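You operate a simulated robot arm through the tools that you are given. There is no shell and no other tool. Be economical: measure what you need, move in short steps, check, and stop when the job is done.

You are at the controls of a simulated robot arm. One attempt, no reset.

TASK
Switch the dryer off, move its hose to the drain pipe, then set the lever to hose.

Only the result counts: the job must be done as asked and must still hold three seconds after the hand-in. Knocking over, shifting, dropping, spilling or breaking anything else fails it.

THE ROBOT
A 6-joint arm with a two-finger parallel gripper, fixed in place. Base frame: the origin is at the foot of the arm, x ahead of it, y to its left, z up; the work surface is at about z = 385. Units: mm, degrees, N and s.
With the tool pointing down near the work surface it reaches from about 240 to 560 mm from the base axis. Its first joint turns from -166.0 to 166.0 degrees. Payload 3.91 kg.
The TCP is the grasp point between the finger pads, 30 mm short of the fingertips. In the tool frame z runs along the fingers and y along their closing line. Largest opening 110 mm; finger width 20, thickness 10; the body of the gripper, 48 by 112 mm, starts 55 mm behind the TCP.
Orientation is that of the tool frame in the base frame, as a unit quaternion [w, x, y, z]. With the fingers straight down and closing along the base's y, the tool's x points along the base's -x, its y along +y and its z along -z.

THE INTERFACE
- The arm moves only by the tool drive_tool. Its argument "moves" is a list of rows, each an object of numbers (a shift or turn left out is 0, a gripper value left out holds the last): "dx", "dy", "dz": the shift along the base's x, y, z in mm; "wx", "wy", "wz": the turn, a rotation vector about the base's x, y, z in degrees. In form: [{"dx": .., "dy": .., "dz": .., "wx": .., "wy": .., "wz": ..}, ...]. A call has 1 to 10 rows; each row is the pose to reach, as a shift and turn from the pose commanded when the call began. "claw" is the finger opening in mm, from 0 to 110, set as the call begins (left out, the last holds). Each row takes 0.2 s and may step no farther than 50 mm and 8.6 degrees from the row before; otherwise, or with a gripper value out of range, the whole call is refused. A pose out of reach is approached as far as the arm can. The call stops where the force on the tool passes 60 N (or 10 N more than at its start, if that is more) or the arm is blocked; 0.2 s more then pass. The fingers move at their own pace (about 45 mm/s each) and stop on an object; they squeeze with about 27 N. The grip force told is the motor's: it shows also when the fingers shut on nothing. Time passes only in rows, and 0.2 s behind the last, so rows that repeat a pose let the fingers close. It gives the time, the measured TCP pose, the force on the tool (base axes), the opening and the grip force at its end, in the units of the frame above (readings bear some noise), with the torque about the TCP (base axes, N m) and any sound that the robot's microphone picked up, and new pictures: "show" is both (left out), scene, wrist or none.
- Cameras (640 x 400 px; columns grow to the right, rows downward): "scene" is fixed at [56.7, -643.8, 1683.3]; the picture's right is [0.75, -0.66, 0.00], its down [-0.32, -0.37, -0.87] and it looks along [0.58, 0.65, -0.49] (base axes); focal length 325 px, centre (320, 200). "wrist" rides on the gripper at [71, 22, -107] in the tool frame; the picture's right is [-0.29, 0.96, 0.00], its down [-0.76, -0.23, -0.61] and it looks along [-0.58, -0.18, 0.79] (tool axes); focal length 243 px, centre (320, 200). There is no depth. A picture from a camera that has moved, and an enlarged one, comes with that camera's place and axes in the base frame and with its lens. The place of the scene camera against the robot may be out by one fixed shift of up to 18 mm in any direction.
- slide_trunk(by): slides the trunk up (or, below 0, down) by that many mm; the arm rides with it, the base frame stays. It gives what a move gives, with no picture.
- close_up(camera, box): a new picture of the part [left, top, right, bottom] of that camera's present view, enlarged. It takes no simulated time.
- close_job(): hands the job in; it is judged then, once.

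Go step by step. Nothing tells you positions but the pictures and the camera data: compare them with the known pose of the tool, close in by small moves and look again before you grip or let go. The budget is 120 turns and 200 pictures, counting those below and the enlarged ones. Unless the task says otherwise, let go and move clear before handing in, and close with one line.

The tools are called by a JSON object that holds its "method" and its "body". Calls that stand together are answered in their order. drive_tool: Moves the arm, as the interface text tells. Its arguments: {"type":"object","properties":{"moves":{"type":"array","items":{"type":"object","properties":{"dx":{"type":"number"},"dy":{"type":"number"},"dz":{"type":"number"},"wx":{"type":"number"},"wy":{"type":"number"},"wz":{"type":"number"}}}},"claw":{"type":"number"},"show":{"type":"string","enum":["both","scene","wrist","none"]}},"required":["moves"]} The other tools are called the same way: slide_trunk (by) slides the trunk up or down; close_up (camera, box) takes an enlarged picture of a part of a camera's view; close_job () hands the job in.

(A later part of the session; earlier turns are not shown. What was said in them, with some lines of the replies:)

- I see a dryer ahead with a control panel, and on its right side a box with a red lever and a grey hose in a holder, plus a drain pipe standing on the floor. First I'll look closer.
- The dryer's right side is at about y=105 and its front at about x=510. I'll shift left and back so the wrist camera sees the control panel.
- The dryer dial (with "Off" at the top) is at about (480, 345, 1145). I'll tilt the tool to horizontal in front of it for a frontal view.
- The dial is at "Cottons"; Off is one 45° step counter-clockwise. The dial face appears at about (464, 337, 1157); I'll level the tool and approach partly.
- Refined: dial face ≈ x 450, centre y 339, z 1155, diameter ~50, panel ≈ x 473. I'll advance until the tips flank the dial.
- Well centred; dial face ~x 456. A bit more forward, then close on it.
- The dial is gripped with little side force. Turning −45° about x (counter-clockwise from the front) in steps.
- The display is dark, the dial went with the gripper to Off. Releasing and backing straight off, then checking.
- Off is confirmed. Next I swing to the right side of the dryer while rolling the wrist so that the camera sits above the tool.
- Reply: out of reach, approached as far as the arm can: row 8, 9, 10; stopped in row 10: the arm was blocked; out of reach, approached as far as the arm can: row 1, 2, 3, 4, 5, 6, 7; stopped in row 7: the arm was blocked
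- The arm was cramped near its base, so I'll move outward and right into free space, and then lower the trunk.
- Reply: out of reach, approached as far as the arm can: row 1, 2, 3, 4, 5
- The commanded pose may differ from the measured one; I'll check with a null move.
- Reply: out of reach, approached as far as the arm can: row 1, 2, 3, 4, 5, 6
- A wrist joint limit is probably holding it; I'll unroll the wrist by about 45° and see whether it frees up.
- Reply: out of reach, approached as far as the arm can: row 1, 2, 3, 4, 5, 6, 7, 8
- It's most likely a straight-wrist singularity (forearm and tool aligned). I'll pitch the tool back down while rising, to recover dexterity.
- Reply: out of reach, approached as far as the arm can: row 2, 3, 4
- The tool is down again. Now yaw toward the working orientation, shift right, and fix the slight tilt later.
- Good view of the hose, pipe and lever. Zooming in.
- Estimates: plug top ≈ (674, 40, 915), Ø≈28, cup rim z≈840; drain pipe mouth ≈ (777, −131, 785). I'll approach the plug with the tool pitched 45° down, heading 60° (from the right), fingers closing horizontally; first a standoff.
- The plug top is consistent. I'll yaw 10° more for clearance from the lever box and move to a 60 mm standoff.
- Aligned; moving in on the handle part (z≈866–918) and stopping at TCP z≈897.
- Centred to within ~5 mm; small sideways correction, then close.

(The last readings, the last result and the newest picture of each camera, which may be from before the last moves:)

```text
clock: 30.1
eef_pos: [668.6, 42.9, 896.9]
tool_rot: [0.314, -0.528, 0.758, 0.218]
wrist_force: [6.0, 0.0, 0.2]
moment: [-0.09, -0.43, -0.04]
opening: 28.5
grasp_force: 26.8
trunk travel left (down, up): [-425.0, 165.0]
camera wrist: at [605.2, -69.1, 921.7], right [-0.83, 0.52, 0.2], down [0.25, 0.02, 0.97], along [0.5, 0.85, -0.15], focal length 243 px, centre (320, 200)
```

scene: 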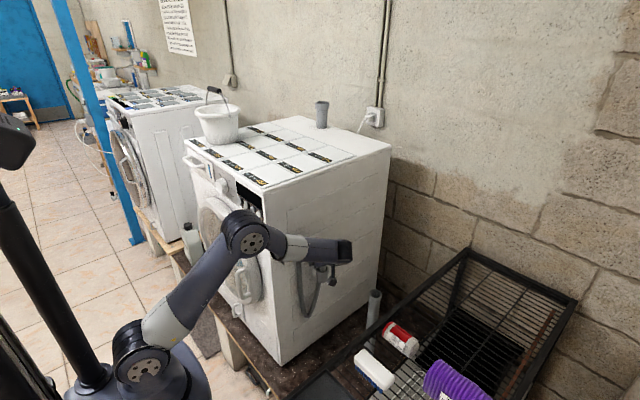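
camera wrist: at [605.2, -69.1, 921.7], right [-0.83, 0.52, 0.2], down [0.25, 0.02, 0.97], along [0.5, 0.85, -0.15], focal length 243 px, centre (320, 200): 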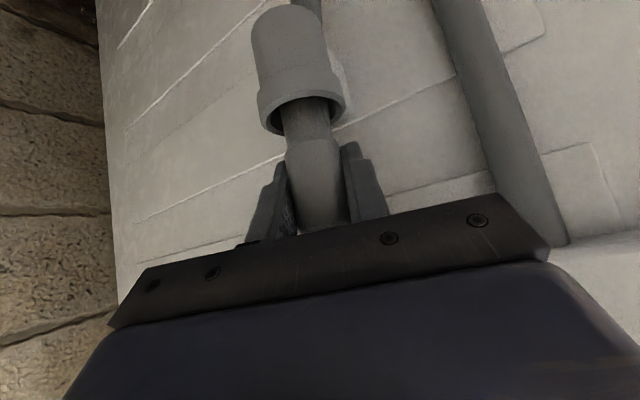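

Gripped at 28.5 mm. Relieving the small side load, then lifting straight up.

{"method": "drive_tool", "body": {"moves": [{"dx": 2}, {"dx": 2, "dz": 10}, {"dx": 2, "dz": 20}, {"dx": 2, "dz": 35}, {"dx": 2, "dz": 50}]}}

```text
clock: 31.3
eef_pos: [669.6, 41.2, 947.2]
tool_rot: [0.314, -0.529, 0.758, 0.218]
wrist_force: [0.1, -0.2, -0.6]
moment: [0.01, 0.0, 0.0]
opening: 28.7
grasp_force: 26.9
trunk travel left (down, up): [-425.0, 165.0]
camera wrist: at [607.3, -68.8, 972.1], right [-0.83, 0.52, 0.2], down [0.25, 0.02, 0.97], along [0.5, 0.85, -0.15], focal length 243 px, centre (320, 200)
```

scene: 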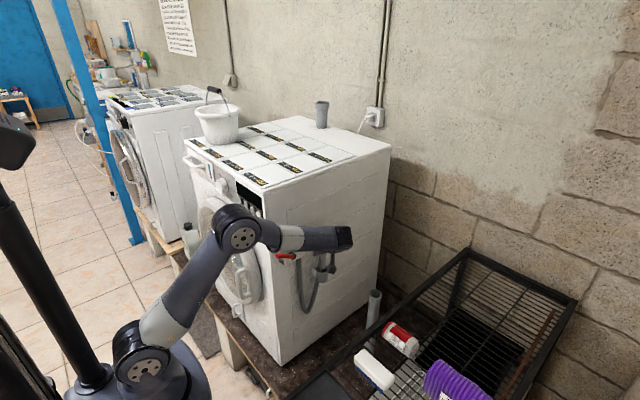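
wrist: 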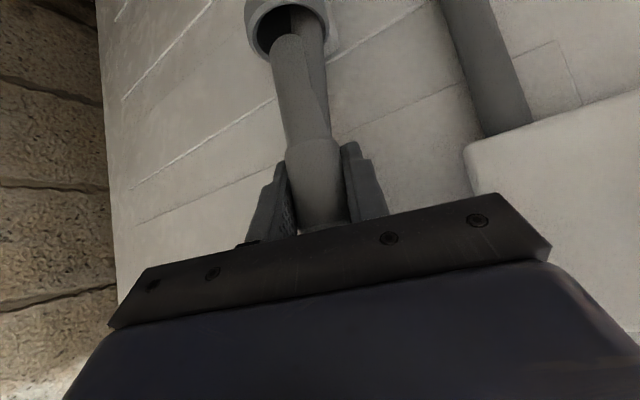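

{"method": "close_up", "body": {"camera": "wrist", "box": [220, 0, 420, 125]}}

{"method": "close_up", "body": {"camera": "scene", "box": [270, 215, 398, 325]}}

```text
3.20 times, centred on (320, 62) of wrist
camera zoom: at [607.3, -68.8, 972.1], right [-0.83, 0.52, 0.2], down [0.25, 0.02, 0.97], along [0.5, 0.85, -0.15], focal length 776 px, centre (320, 640)
```

zoom: 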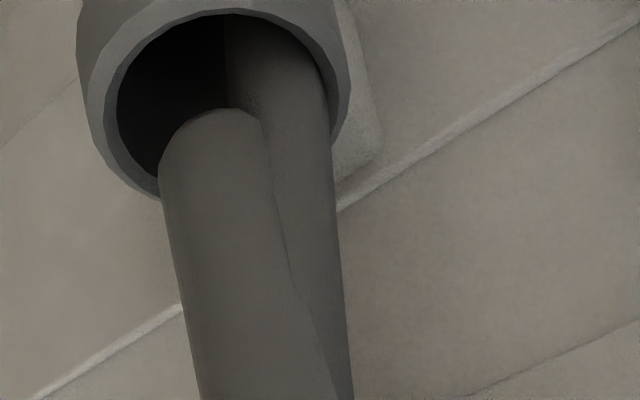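

```text
3.64 times, centred on (334, 270) of scene
camera zoom: at [56.7, -643.8, 1683.3], right [0.75, -0.66, 0.0], down [-0.32, -0.37, -0.87], along [0.58, 0.65, -0.49], focal length 1181 px, centre (269, -54)
```

zoom: 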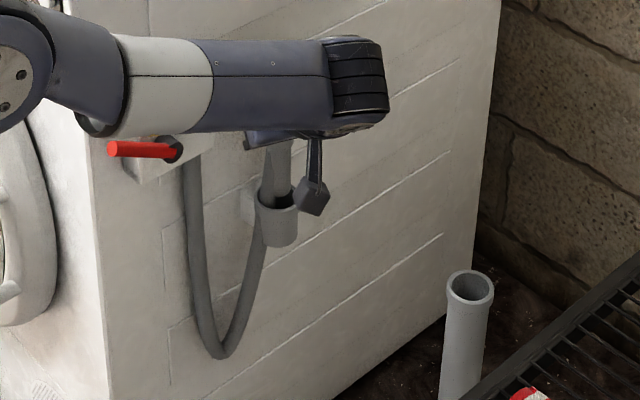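

The plug's spigot is clear of the cup (plug bottom ≈95 mm below TCP). I'll raise, carry it away from the wall and turn the heading toward +x on the way to the drain pipe.

{"method": "drive_tool", "body": {"moves": [{"dz": 20}, {"dz": 40, "dy": -10}, {"dz": 40, "dy": -45, "wz": -6}, {"dz": 40, "dy": -80, "wz": -14}, {"dz": 40, "dy": -115, "wz": -22}, {"dz": 40, "dy": -145, "wz": -30}, {"dz": 40, "dy": -170, "wz": -38}, {"dz": 40, "dy": -172, "wz": -46}, {"dz": 40, "dy": -172, "wz": -54}, {"dz": 40, "dy": -172, "wz": -62}]}}

```text
clock: 33.5
eef_pos: [671.1, -129.8, 987.1]
tool_rot: [0.381, -0.061, 0.922, 0.025]
wrist_force: [0.9, -0.7, -0.2]
moment: [-0.01, 0.0, 0.0]
opening: 28.8
grasp_force: 27.4
trunk travel left (down, up): [-425.0, 165.0]
camera wrist: at [542.8, -125.0, 1012.2], right [0.08, 0.98, 0.21], down [0.14, -0.21, 0.97], along [0.99, -0.05, -0.15], focal length 243 px, centre (320, 200)
```

scene: 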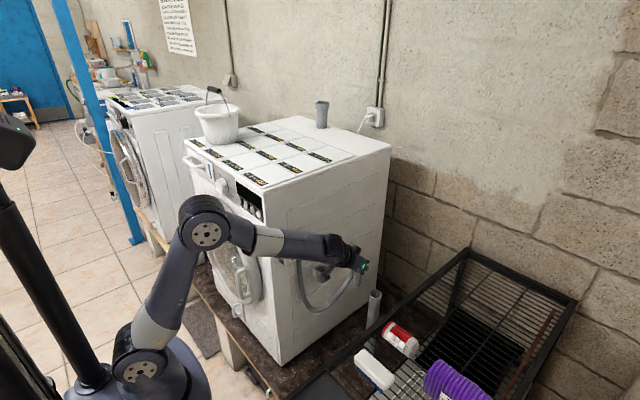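
wrist: 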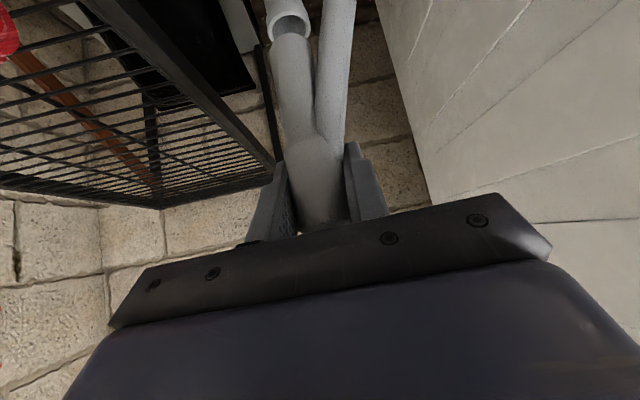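

{"method": "close_up", "body": {"camera": "wrist", "box": [220, 0, 420, 125]}}

{"method": "close_up", "body": {"camera": "scene", "box": [290, 220, 434, 340]}}

```text
3.20 times, centred on (320, 62) of wrist
camera zoom: at [542.8, -125.0, 1012.2], right [0.08, 0.98, 0.21], down [0.14, -0.21, 0.97], along [0.99, -0.05, -0.15], focal length 776 px, centre (320, 640)
```

zoom: 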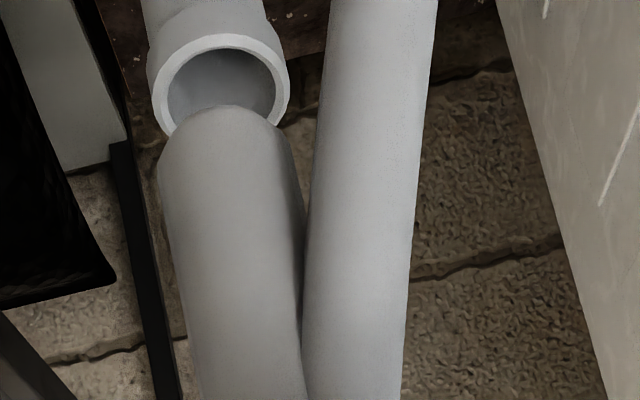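

```text
3.33 times, centred on (362, 280) of scene
camera zoom: at [56.7, -643.8, 1683.3], right [0.75, -0.66, 0.0], down [-0.32, -0.37, -0.87], along [0.58, 0.65, -0.49], focal length 1083 px, centre (180, -67)
```

zoom: 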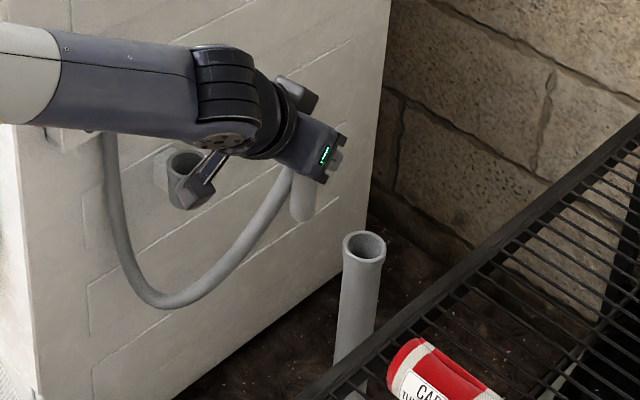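

Pipe mouth ≈ (776, −131, 782), bore ≈38 mm, spigot ≈26 mm, its bottom ≈109 mm below TCP. I'll move over the pipe and lower to just above the mouth.

{"method": "drive_tool", "body": {"moves": [{"dx": 35}, {"dx": 70, "dz": -10}, {"dx": 105, "dy": -1, "dz": -30}, {"dx": 105, "dy": -1, "dz": -65}]}}

{"method": "close_up", "body": {"camera": "wrist", "box": [220, 0, 420, 125]}}

{"method": "close_up", "body": {"camera": "scene", "box": [310, 220, 454, 340]}}

```text
clock: 34.5
eef_pos: [775.6, -131.5, 920.5]
tool_rot: [0.381, -0.062, 0.922, 0.026]
wrist_force: [0.3, -0.3, 0.0]
moment: [0.02, 0.01, -0.01]
opening: 28.6
grasp_force: 27.0
trunk travel left (down, up): [-425.0, 165.0]
camera wrist: at [648.6, -126.6, 945.9], right [0.07, 0.98, 0.21], down [0.14, -0.21, 0.97], along [0.99, -0.04, -0.15], focal length 243 px, centre (320, 200)
```

scene: 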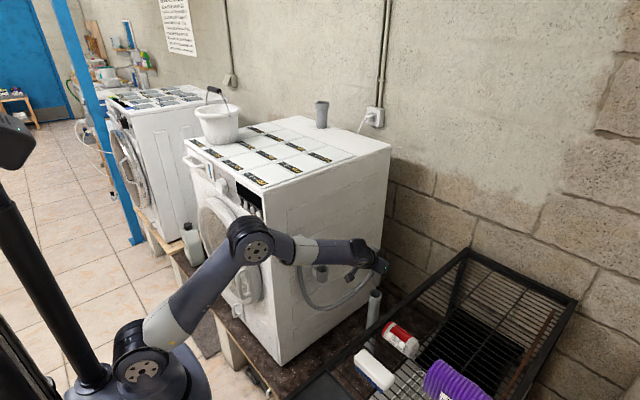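
wrist: 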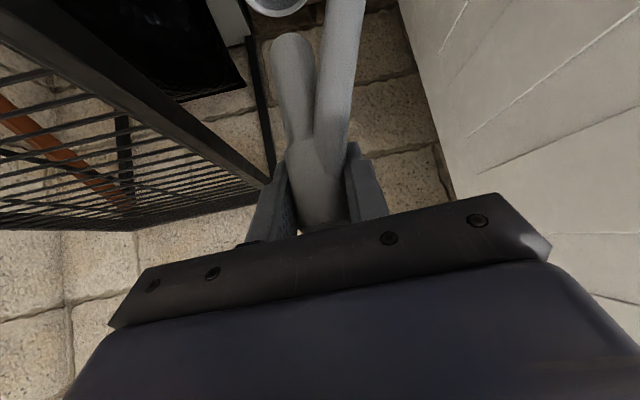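

```text
3.20 times, centred on (320, 62) of wrist
camera zoom: at [648.6, -126.6, 945.9], right [0.07, 0.98, 0.21], down [0.14, -0.21, 0.97], along [0.99, -0.04, -0.15], focal length 776 px, centre (320, 640)
```

zoom: 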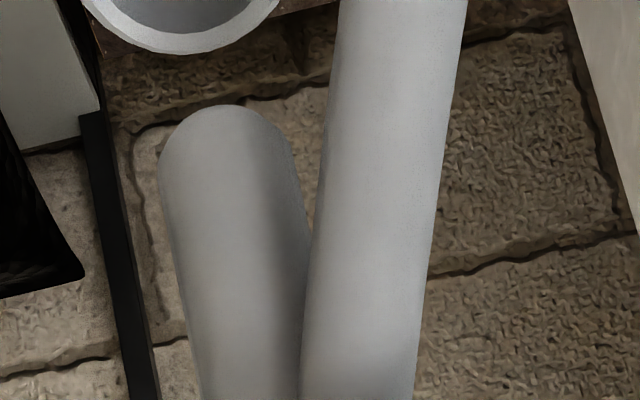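

```text
3.33 times, centred on (382, 280) of scene
camera zoom: at [56.7, -643.8, 1683.3], right [0.75, -0.66, 0.0], down [-0.32, -0.37, -0.87], along [0.58, 0.65, -0.49], focal length 1083 px, centre (113, -67)
```

zoom: 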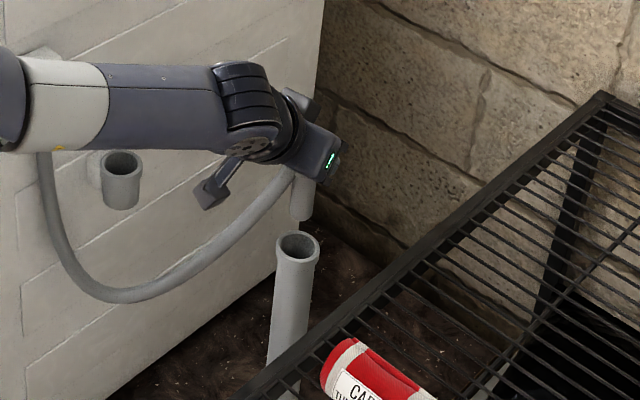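

Plug and pipe line up to within ~2 mm. Lowering into the mouth with force watch.

{"method": "drive_tool", "body": {"moves": [{"dx": 1.5, "dz": -10}, {"dx": 1.5, "dz": -20}, {"dx": 1.5, "dz": -30}, {"dx": 1.5, "dz": -40}, {"dx": 1.5, "dz": -48}]}}

{"method": "close_up", "body": {"camera": "scene", "box": [310, 220, 454, 340]}}

```text
clock: 35.7
eef_pos: [776.8, -131.1, 874.4]
tool_rot: [0.381, -0.063, 0.922, 0.027]
wrist_force: [0.0, -0.1, 0.0]
moment: [0.01, -0.01, -0.03]
opening: 28.7
grasp_force: 27.0
trunk travel left (down, up): [-425.0, 165.0]
camera wrist: at [649.3, -126.3, 899.1], right [0.07, 0.98, 0.21], down [0.14, -0.21, 0.97], along [0.99, -0.04, -0.15], focal length 243 px, centre (320, 200)
```

scene: 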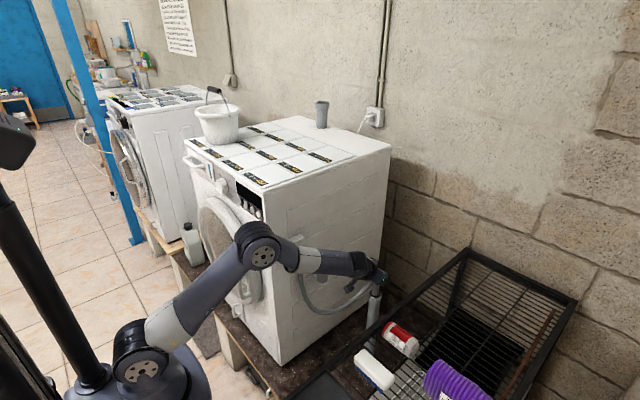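
wrist: 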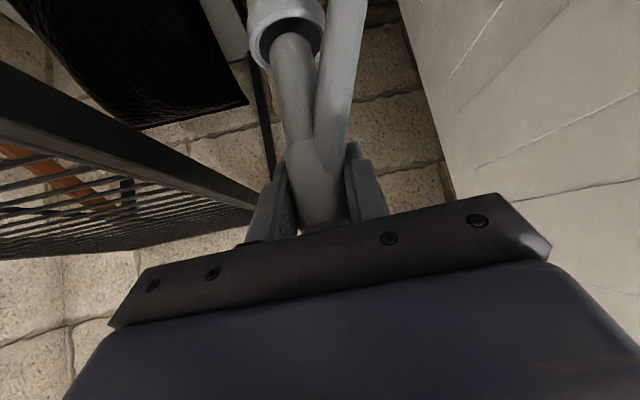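

```text
3.33 times, centred on (382, 280) of scene
camera zoom: at [56.7, -643.8, 1683.3], right [0.75, -0.66, 0.0], down [-0.32, -0.37, -0.87], along [0.58, 0.65, -0.49], focal length 1083 px, centre (113, -67)
```

zoom: 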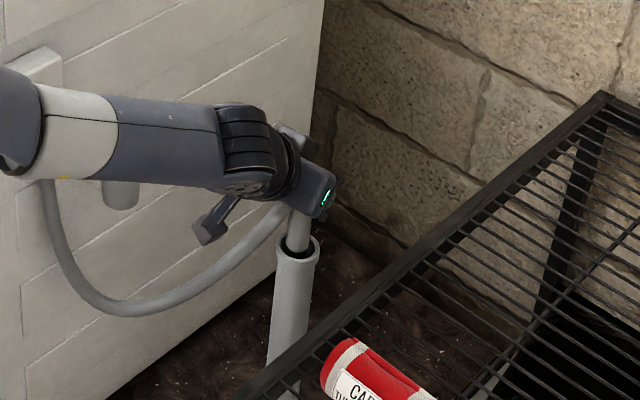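

The spigot has entered the pipe without contact force. Lowering further.

{"method": "drive_tool", "body": {"moves": [{"dz": -10}, {"dz": -20}, {"dz": -28}, {"dz": -34}, {"dz": -40}]}}

{"method": "close_up", "body": {"camera": "scene", "box": [310, 220, 454, 340]}}

{"method": "close_up", "body": {"camera": "wrist", "box": [220, 40, 420, 240]}}

```text
clock: 36.9
eef_pos: [778.2, -131.3, 835.1]
tool_rot: [0.381, -0.062, 0.922, 0.026]
wrist_force: [4.2, 0.8, -0.4]
moment: [-0.02, -0.28, -0.01]
opening: 28.7
grasp_force: 26.7
trunk travel left (down, up): [-425.0, 165.0]
camera wrist: at [650.0, -126.5, 859.4], right [0.07, 0.98, 0.21], down [0.14, -0.21, 0.97], along [0.99, -0.04, -0.15], focal length 243 px, centre (320, 200)
```

scene: 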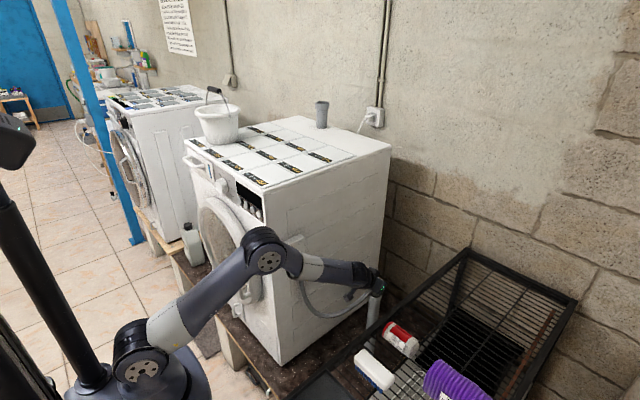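
wrist: 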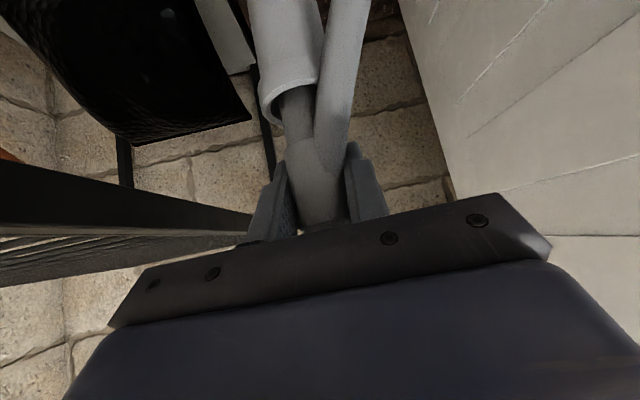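

```text
3.33 times, centred on (382, 280) of scene
camera zoom: at [56.7, -643.8, 1683.3], right [0.75, -0.66, 0.0], down [-0.32, -0.37, -0.87], along [0.58, 0.65, -0.49], focal length 1083 px, centre (113, -67)
```

zoom: 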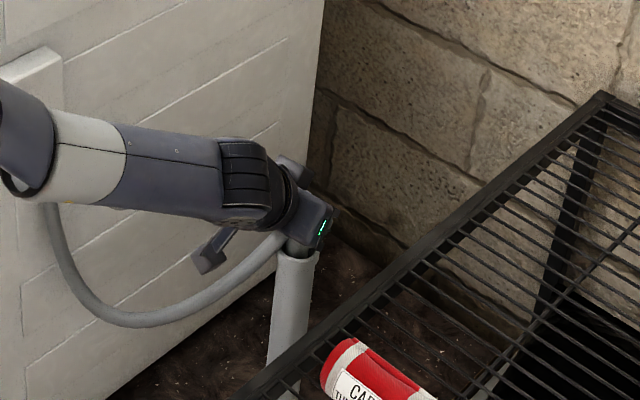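

```text
2.00 times, centred on (320, 140) of wrist
camera zoom: at [650.0, -126.5, 859.4], right [0.07, 0.98, 0.21], down [0.14, -0.21, 0.97], along [0.99, -0.04, -0.15], focal length 485 px, centre (320, 320)
```

zoom: 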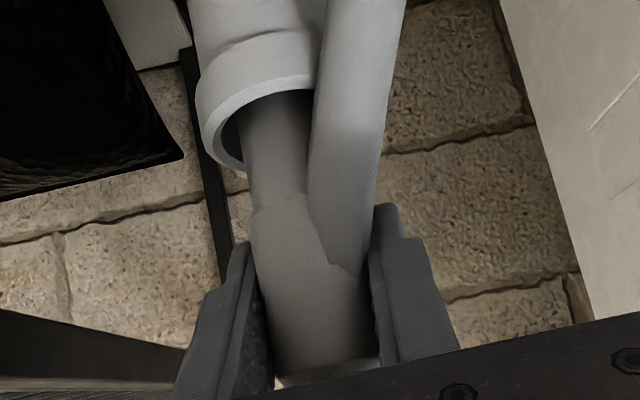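

Slight contact in x; nudging +2 mm and going a little deeper.

{"method": "drive_tool", "body": {"moves": [{"dx": 2}, {"dx": 2, "dz": -4}, {"dx": 2, "dz": -8}, {"dx": 2, "dz": -11}], "show": "wrist"}}

```text
clock: 37.9
eef_pos: [779.2, -131.7, 826.7]
tool_rot: [0.385, -0.063, 0.921, 0.025]
wrist_force: [-5.5, 0.0, 16.3]
moment: [0.29, 0.6, 0.0]
opening: 28.5
grasp_force: 26.6
trunk travel left (down, up): [-425.0, 165.0]
camera wrist: at [651.2, -126.8, 851.5], right [0.07, 0.98, 0.2], down [0.13, -0.21, 0.97], along [0.99, -0.04, -0.15], focal length 243 px, centre (320, 200)
```

wrist: 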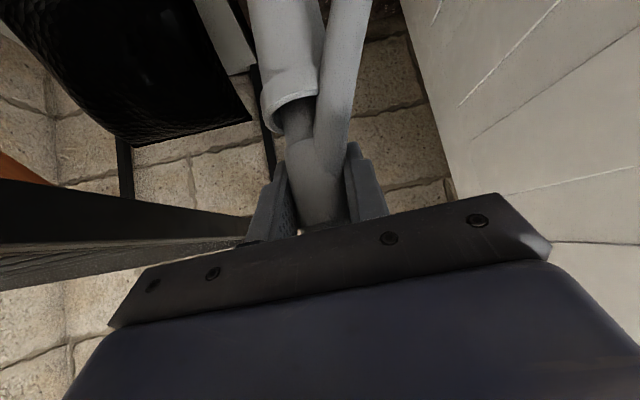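

It has bottomed out (Fz +16 N), so it is seated. Easing off 2 mm, releasing, then backing away along the approach line.

{"method": "drive_tool", "body": {"moves": [{"dz": 2}, {"dz": 2}, {"dz": 2}, {"dz": 2}, {"dz": 2}], "claw": 60, "show": "wrist"}}

```text
clock: 39.1
eef_pos: [778.9, -130.5, 824.3]
tool_rot: [0.381, -0.062, 0.922, 0.025]
wrist_force: [-0.3, -0.8, 0.4]
moment: [-0.01, -0.03, -0.01]
opening: 59.9
grasp_force: 0.0
trunk travel left (down, up): [-425.0, 165.0]
camera wrist: at [651.6, -126.8, 850.1], right [0.07, 0.98, 0.21], down [0.14, -0.21, 0.97], along [0.99, -0.04, -0.15], focal length 243 px, centre (320, 200)
```

wrist: 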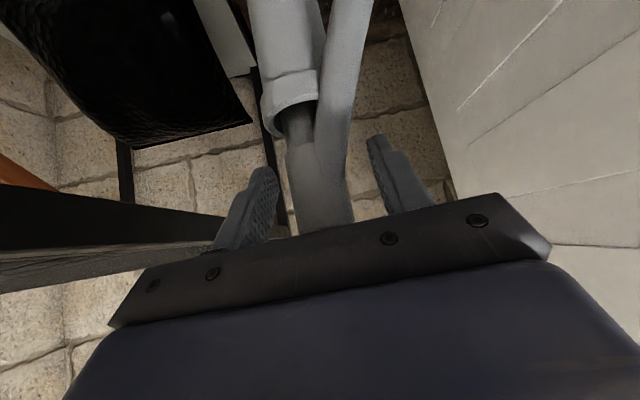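

{"method": "drive_tool", "body": {"moves": [{"dx": -10, "dy": -1, "dz": 10}, {"dx": -25, "dy": -3, "dz": 26}, {"dx": -50, "dy": -7, "dz": 51}, {"dx": -78, "dy": -11, "dz": 80}, {"dx": -100, "dy": -11, "dz": 120}]}}

{"method": "close_up", "body": {"camera": "scene", "box": [270, 220, 414, 340]}}

```text
clock: 40.3
eef_pos: [677.2, -141.2, 945.4]
tool_rot: [0.381, -0.062, 0.922, 0.026]
wrist_force: [1.3, 0.5, -1.0]
moment: [0.03, 0.06, 0.01]
opening: 59.9
grasp_force: 0.0
trunk travel left (down, up): [-425.0, 165.0]
camera wrist: at [551.3, -137.5, 970.6], right [0.07, 0.98, 0.21], down [0.14, -0.21, 0.97], along [0.99, -0.04, -0.15], focal length 243 px, centre (320, 200)
```

scene: 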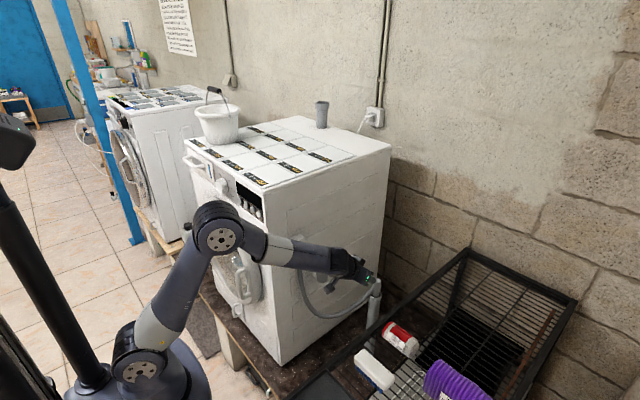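
wrist: 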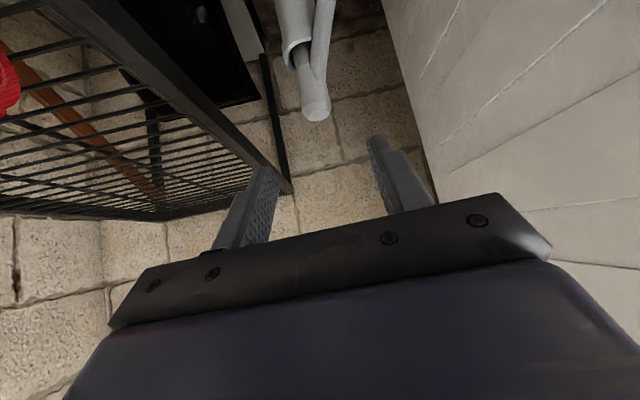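

```text
3.33 times, centred on (342, 280) of scene
camera zoom: at [56.7, -643.8, 1683.3], right [0.75, -0.66, 0.0], down [-0.32, -0.37, -0.87], along [0.58, 0.65, -0.49], focal length 1083 px, centre (247, -67)
```

zoom: 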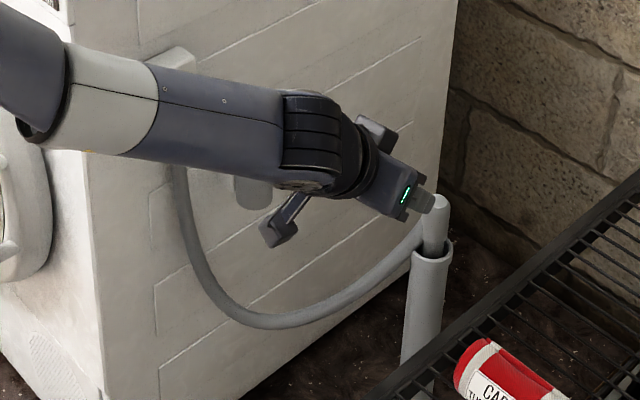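

The hose is seated in the drain pipe. Now I back off and turn to look at the lever box.

{"method": "drive_tool", "body": {"moves": [{"dx": -15, "dz": 30, "wz": 5}, {"dx": -35, "dy": -5, "dz": 60, "wz": 13}, {"dx": -60, "dy": -10, "dz": 90, "wz": 21}, {"dx": -85, "dy": -10, "dz": 115, "wz": 29}, {"dx": -110, "dy": -10, "dz": 135, "wz": 37}, {"dx": -130, "dy": -10, "dz": 145, "wz": 45}, {"dx": -140, "dy": -10, "dz": 150, "wz": 53}, {"dx": -150, "dy": -10, "dz": 150, "wz": 60}]}}

{"method": "close_up", "body": {"camera": "scene", "box": [250, 215, 410, 340]}}

```text
clock: 42.1
eef_pos: [526.9, -150.7, 1094.5]
tool_rot: [0.317, -0.516, 0.767, 0.213]
wrist_force: [-0.5, 0.3, 0.2]
moment: [-0.02, -0.02, 0.01]
opening: 60.1
grasp_force: 0.1
trunk travel left (down, up): [-425.0, 165.0]
camera wrist: at [461.7, -260.3, 1120.0], right [-0.81, 0.55, 0.21], down [0.25, 0.01, 0.97], along [0.53, 0.83, -0.15], focal length 243 px, centre (320, 200)
```

scene: 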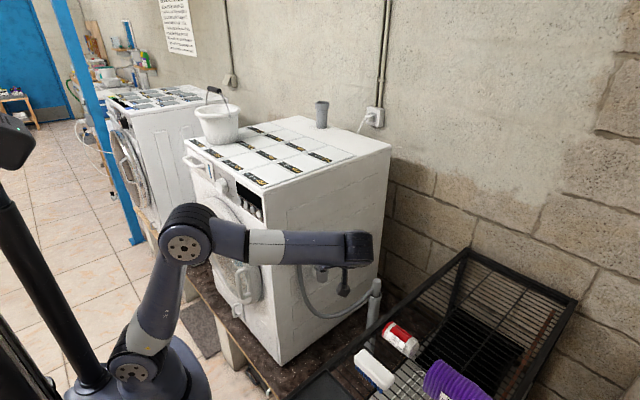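
wrist: 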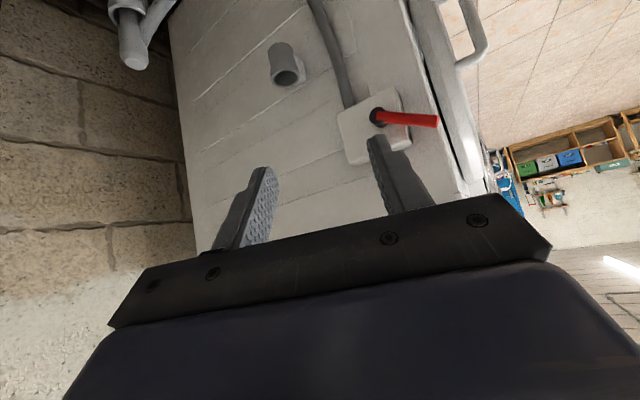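

```text
3.20 times, centred on (330, 278) of scene
camera zoom: at [56.7, -643.8, 1683.3], right [0.75, -0.66, 0.0], down [-0.32, -0.37, -0.87], along [0.58, 0.65, -0.49], focal length 1039 px, centre (288, -48)
```

zoom: 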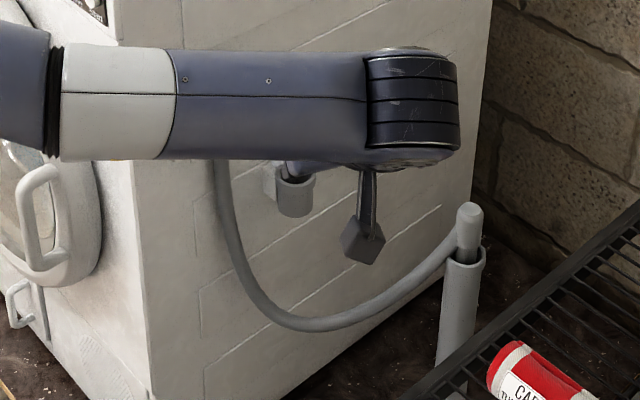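

{"method": "close_up", "body": {"camera": "wrist", "box": [320, 70, 456, 180]}}

```text
3.64 times, centred on (388, 125) of wrist
camera zoom: at [461.7, -260.3, 1120.0], right [-0.81, 0.55, 0.21], down [0.25, 0.01, 0.97], along [0.53, 0.83, -0.15], focal length 882 px, centre (73, 473)
```

zoom: 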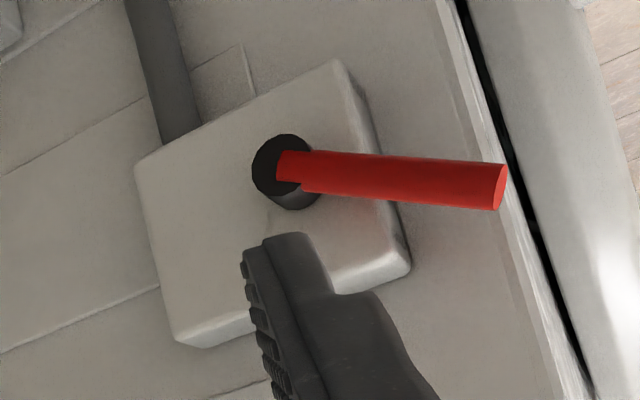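

The labels are probably on the box's front face. I'll turn to face +x and look at it from the front.

{"method": "drive_tool", "body": {"moves": [{"dx": -5, "dy": 0, "wz": -8}, {"dx": -15, "wz": -16}, {"dx": -25, "dy": 10, "wz": -24}, {"dx": -35, "dy": 15, "wz": -32}, {"dx": -45, "dy": 20, "dz": -10, "wz": -40}, {"dx": -55, "dy": 25, "dz": -25, "wz": -48}, {"dx": -65, "dy": 30, "dz": -40, "wz": -56}, {"dx": -75, "dy": 35, "dz": -55, "wz": -62}]}}

```text
clock: 43.9
eef_pos: [453.8, -117.0, 1040.0]
tool_rot: [0.382, -0.046, 0.923, 0.019]
wrist_force: [-0.1, 0.7, -0.5]
moment: [-0.01, 0.02, 0.02]
opening: 59.9
grasp_force: 0.0
trunk travel left (down, up): [-425.0, 165.0]
camera wrist: at [326.3, -107.6, 1065.3], right [0.11, 0.97, 0.2], down [0.13, -0.22, 0.97], along [0.99, -0.08, -0.15], focal length 243 px, centre (320, 200)
```

scene: 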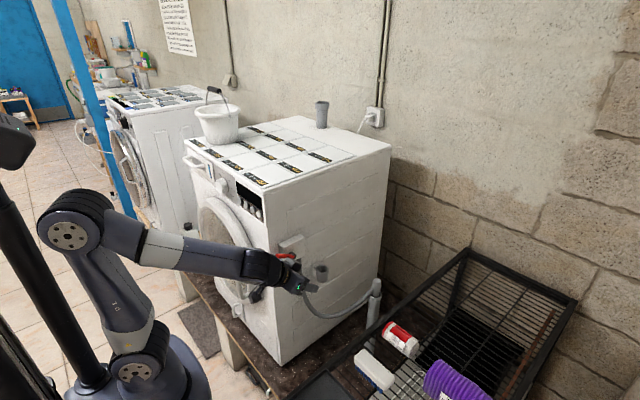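
wrist: 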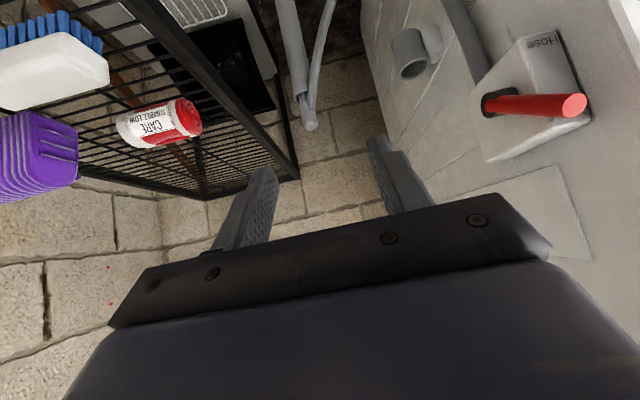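

{"method": "close_up", "body": {"camera": "wrist", "box": [460, 20, 620, 170]}}

```text
2.67 times, centred on (540, 95) of wrist
camera zoom: at [326.3, -107.6, 1065.3], right [0.11, 0.97, 0.2], down [0.13, -0.22, 0.97], along [0.99, -0.08, -0.15], focal length 647 px, centre (-267, 480)
```

zoom: 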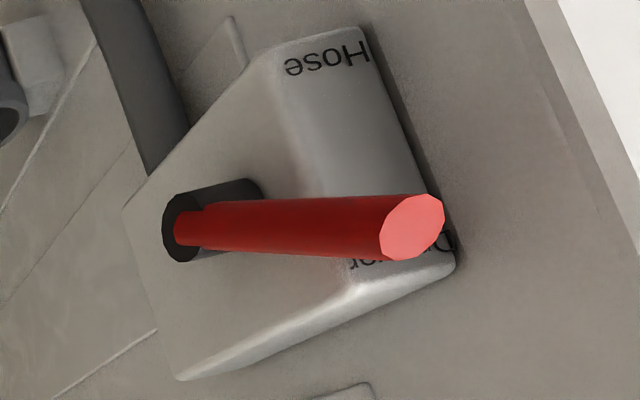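

Labels confirmed: "Drawer" at top, "Hose" at the bottom of the front face. Lever pivot ≈ (540, 40, 984), tip ≈ (479, 40, 1019), i.e. 30° up at Drawer; it must go down to about 30° below. I'll close the fingers and position above the lever.

{"method": "drive_tool", "body": {"moves": [{"dz": 20}, {"dz": 37}, {"dz": 37, "dy": 40, "dx": 6}, {"dz": 37, "dy": 80, "dx": 12}, {"dz": 37, "dy": 120, "dx": 18}, {"dz": 37, "dy": 156, "dx": 22}, {"dz": 37, "dy": 156, "dx": 22}], "claw": 0}}

{"method": "close_up", "body": {"camera": "scene", "box": [230, 205, 350, 295]}}

```text
clock: 45.5
eef_pos: [477.2, 39.1, 1076.7]
tool_rot: [0.382, -0.047, 0.923, 0.019]
wrist_force: [0.5, 0.1, 0.1]
moment: [0.0, 0.02, -0.02]
opening: 0.0
grasp_force: 26.9
trunk travel left (down, up): [-425.0, 165.0]
camera wrist: at [350.0, 48.0, 1102.4], right [0.11, 0.97, 0.21], down [0.13, -0.22, 0.97], along [0.99, -0.08, -0.15], focal length 243 px, centre (320, 200)
```

scene: 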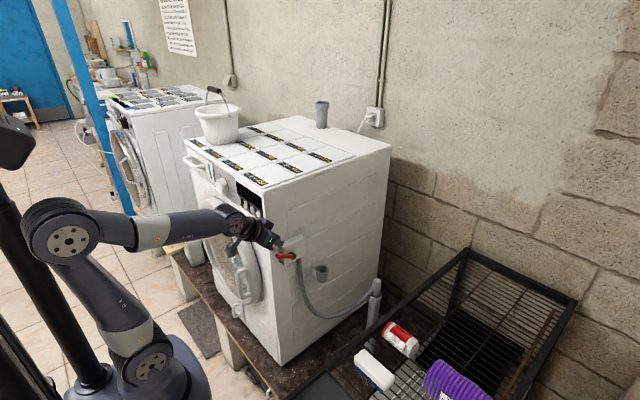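
wrist: 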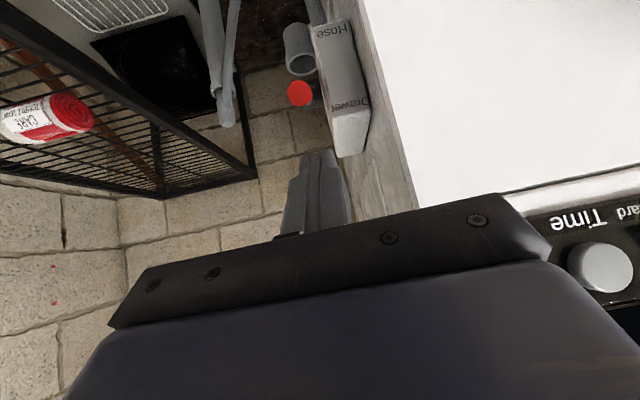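

```text
4.44 times, centred on (290, 250) of scene
camera zoom: at [56.7, -643.8, 1683.3], right [0.75, -0.66, 0.0], down [-0.32, -0.37, -0.87], along [0.58, 0.65, -0.49], focal length 1444 px, centre (453, -22)
```

zoom: 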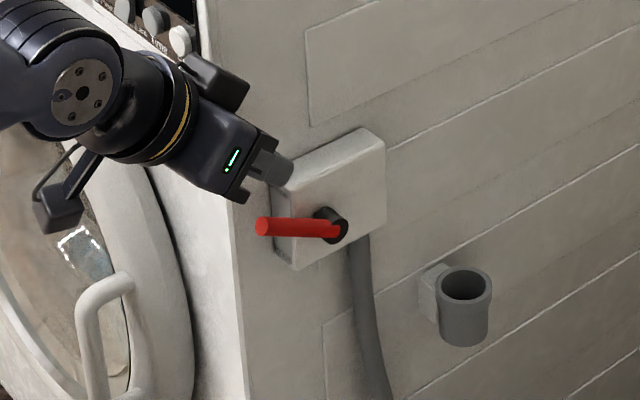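

Lined up over the lever (tip at y≈39). Pressing down gradually.

{"method": "drive_tool", "body": {"moves": [{"dy": -2, "dz": -12}, {"dy": -2, "dz": -24}, {"dy": -2, "dz": -34}, {"dy": -2, "dz": -42}, {"dy": -2, "dz": -50}, {"dy": -2, "dz": -58}, {"dy": -2, "dz": -66}, {"dy": -2, "dz": -72}]}}

{"method": "close_up", "body": {"camera": "scene", "box": [230, 205, 350, 295]}}

```text
clock: 47.3
eef_pos: [475.9, 36.4, 1004.5]
tool_rot: [0.381, -0.047, 0.923, 0.02]
wrist_force: [-0.1, 0.7, -0.3]
moment: [0.04, -0.03, 0.03]
opening: 0.1
grasp_force: 27.0
trunk travel left (down, up): [-425.0, 165.0]
camera wrist: at [348.3, 45.9, 1030.2], right [0.11, 0.97, 0.2], down [0.13, -0.22, 0.97], along [0.99, -0.08, -0.15], focal length 243 px, centre (320, 200)
```

scene: 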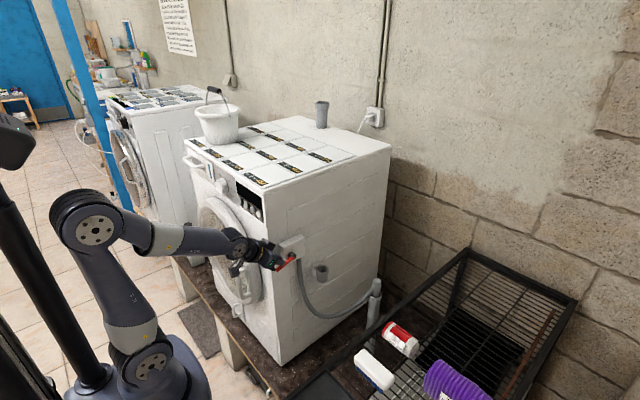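
wrist: 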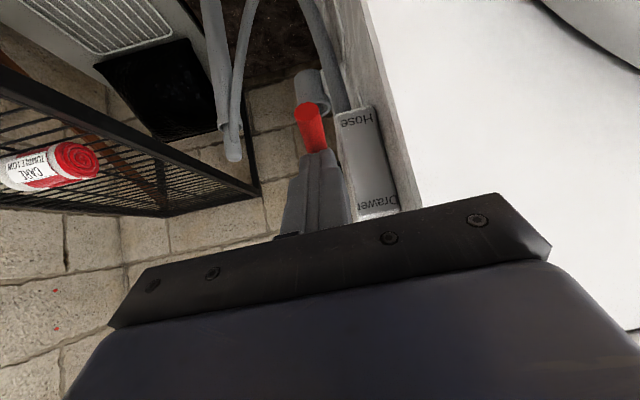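

```text
4.44 times, centred on (290, 250) of scene
camera zoom: at [56.7, -643.8, 1683.3], right [0.75, -0.66, 0.0], down [-0.32, -0.37, -0.87], along [0.58, 0.65, -0.49], focal length 1444 px, centre (453, -22)
```

zoom: 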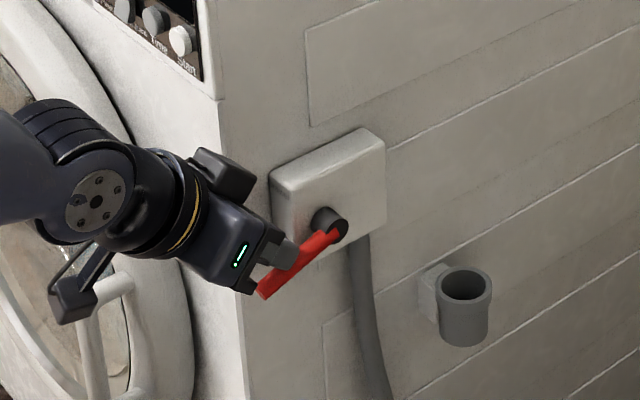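

The lever is now at about −20°. Continuing down to the stop.

{"method": "drive_tool", "body": {"moves": [{"dz": -4}, {"dz": -8}, {"dz": -12}, {"dz": -15}], "show": "wrist"}}

{"method": "close_up", "body": {"camera": "scene", "box": [230, 205, 350, 295]}}

```text
clock: 48.3
eef_pos: [475.7, 37.3, 993.2]
tool_rot: [0.385, -0.047, 0.922, 0.019]
wrist_force: [-3.6, -0.2, 19.1]
moment: [-0.1, -0.22, 0.17]
opening: 0.0
grasp_force: 26.4
trunk travel left (down, up): [-425.0, 165.0]
camera wrist: at [348.7, 46.2, 1017.2], right [0.11, 0.97, 0.21], down [0.12, -0.22, 0.97], along [0.99, -0.08, -0.14], focal length 243 px, centre (320, 200)
```

wrist: 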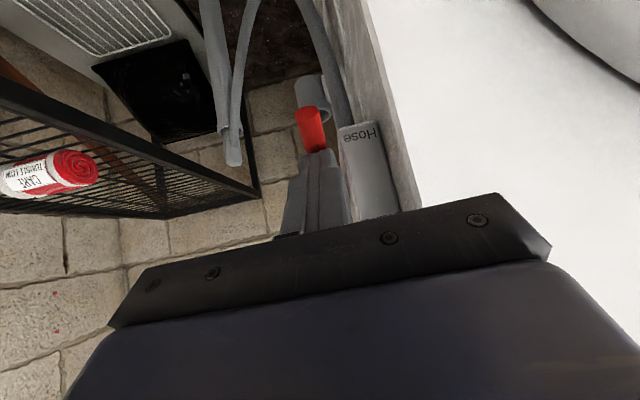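

```text
4.44 times, centred on (290, 250) of scene
camera zoom: at [56.7, -643.8, 1683.3], right [0.75, -0.66, 0.0], down [-0.32, -0.37, -0.87], along [0.58, 0.65, -0.49], focal length 1444 px, centre (453, -22)
```

zoom: 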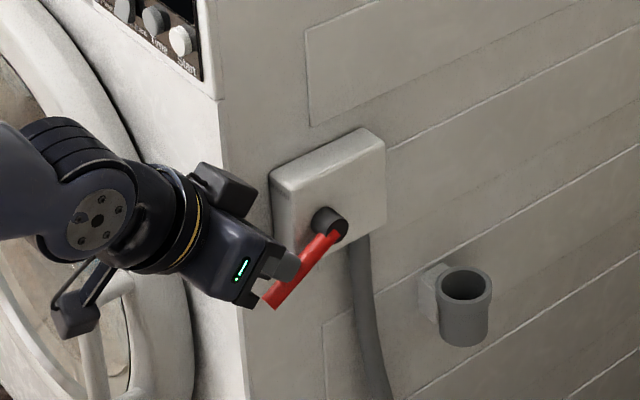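

It reached its stop (19 N) at about −30°. Lifting off and backing away to check.

{"method": "drive_tool", "body": {"moves": [{"dx": -5, "dz": 10}, {"dx": -15, "dz": 40}, {"dx": -30, "dy": -20, "dz": 70}, {"dx": -35, "dy": -60, "dz": 80}, {"dx": -35, "dy": -105, "dz": 80}, {"dx": -35, "dy": -150, "dz": 80}]}}

{"method": "close_up", "body": {"camera": "scene", "box": [230, 205, 400, 335]}}

{"method": "close_up", "body": {"camera": "wrist", "box": [400, 0, 620, 170]}}

```text
clock: 49.7
eef_pos: [441.6, -113.9, 1068.7]
tool_rot: [0.382, -0.046, 0.923, 0.02]
wrist_force: [-0.1, -0.3, 0.9]
moment: [-0.02, 0.01, -0.01]
opening: 0.0
grasp_force: 26.9
trunk travel left (down, up): [-425.0, 165.0]
camera wrist: at [314.5, -104.5, 1094.5], right [0.11, 0.97, 0.21], down [0.13, -0.22, 0.97], along [0.99, -0.08, -0.15], focal length 243 px, centre (320, 200)
```

scene: 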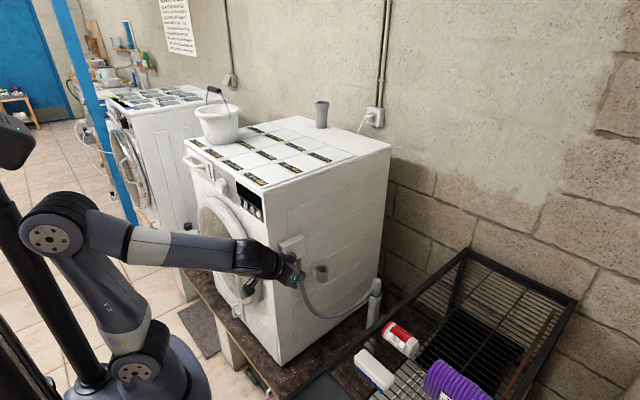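
wrist: 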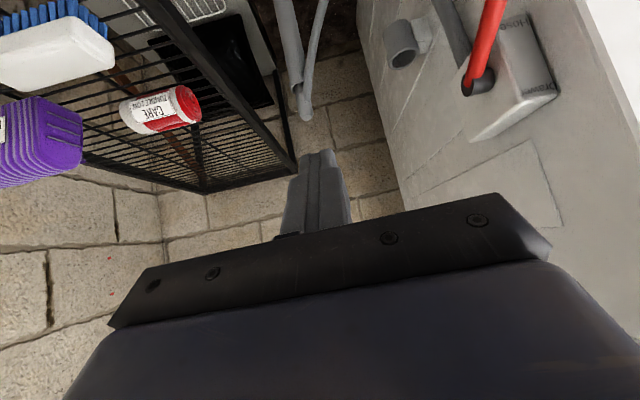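

```text
3.08 times, centred on (315, 270) of scene
camera zoom: at [56.7, -643.8, 1683.3], right [0.75, -0.66, 0.0], down [-0.32, -0.37, -0.87], along [0.58, 0.65, -0.49], focal length 999 px, centre (335, -15)
```

zoom: 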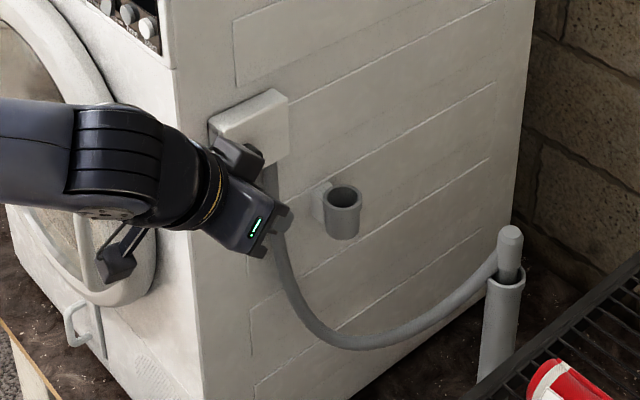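

```text
2.35 times, centred on (510, 85) of wrist
camera zoom: at [314.5, -104.5, 1094.5], right [0.11, 0.97, 0.21], down [0.13, -0.22, 0.97], along [0.99, -0.08, -0.15], focal length 571 px, centre (-127, 471)
```

zoom: 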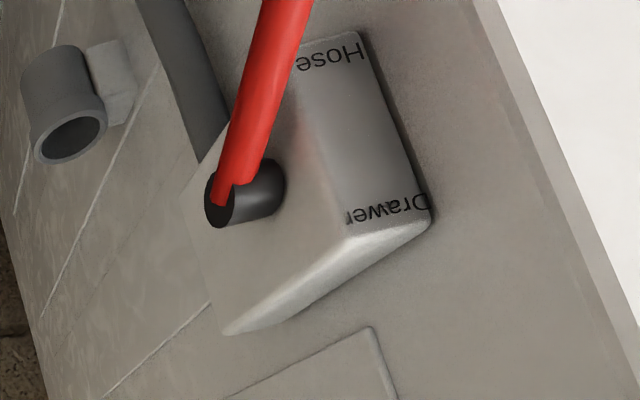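

The lever stays at Hose, the hose end sits in the drain pipe, the dial is at Off with the display dark, and the arm is clear. Handing in.

{"method": "close_job", "body": {}}

```text
The job is handed in.
```

The dryer is off, its hose is in the drain pipe, and the lever is set to Hose. The arm is clear and I've handed the job in.
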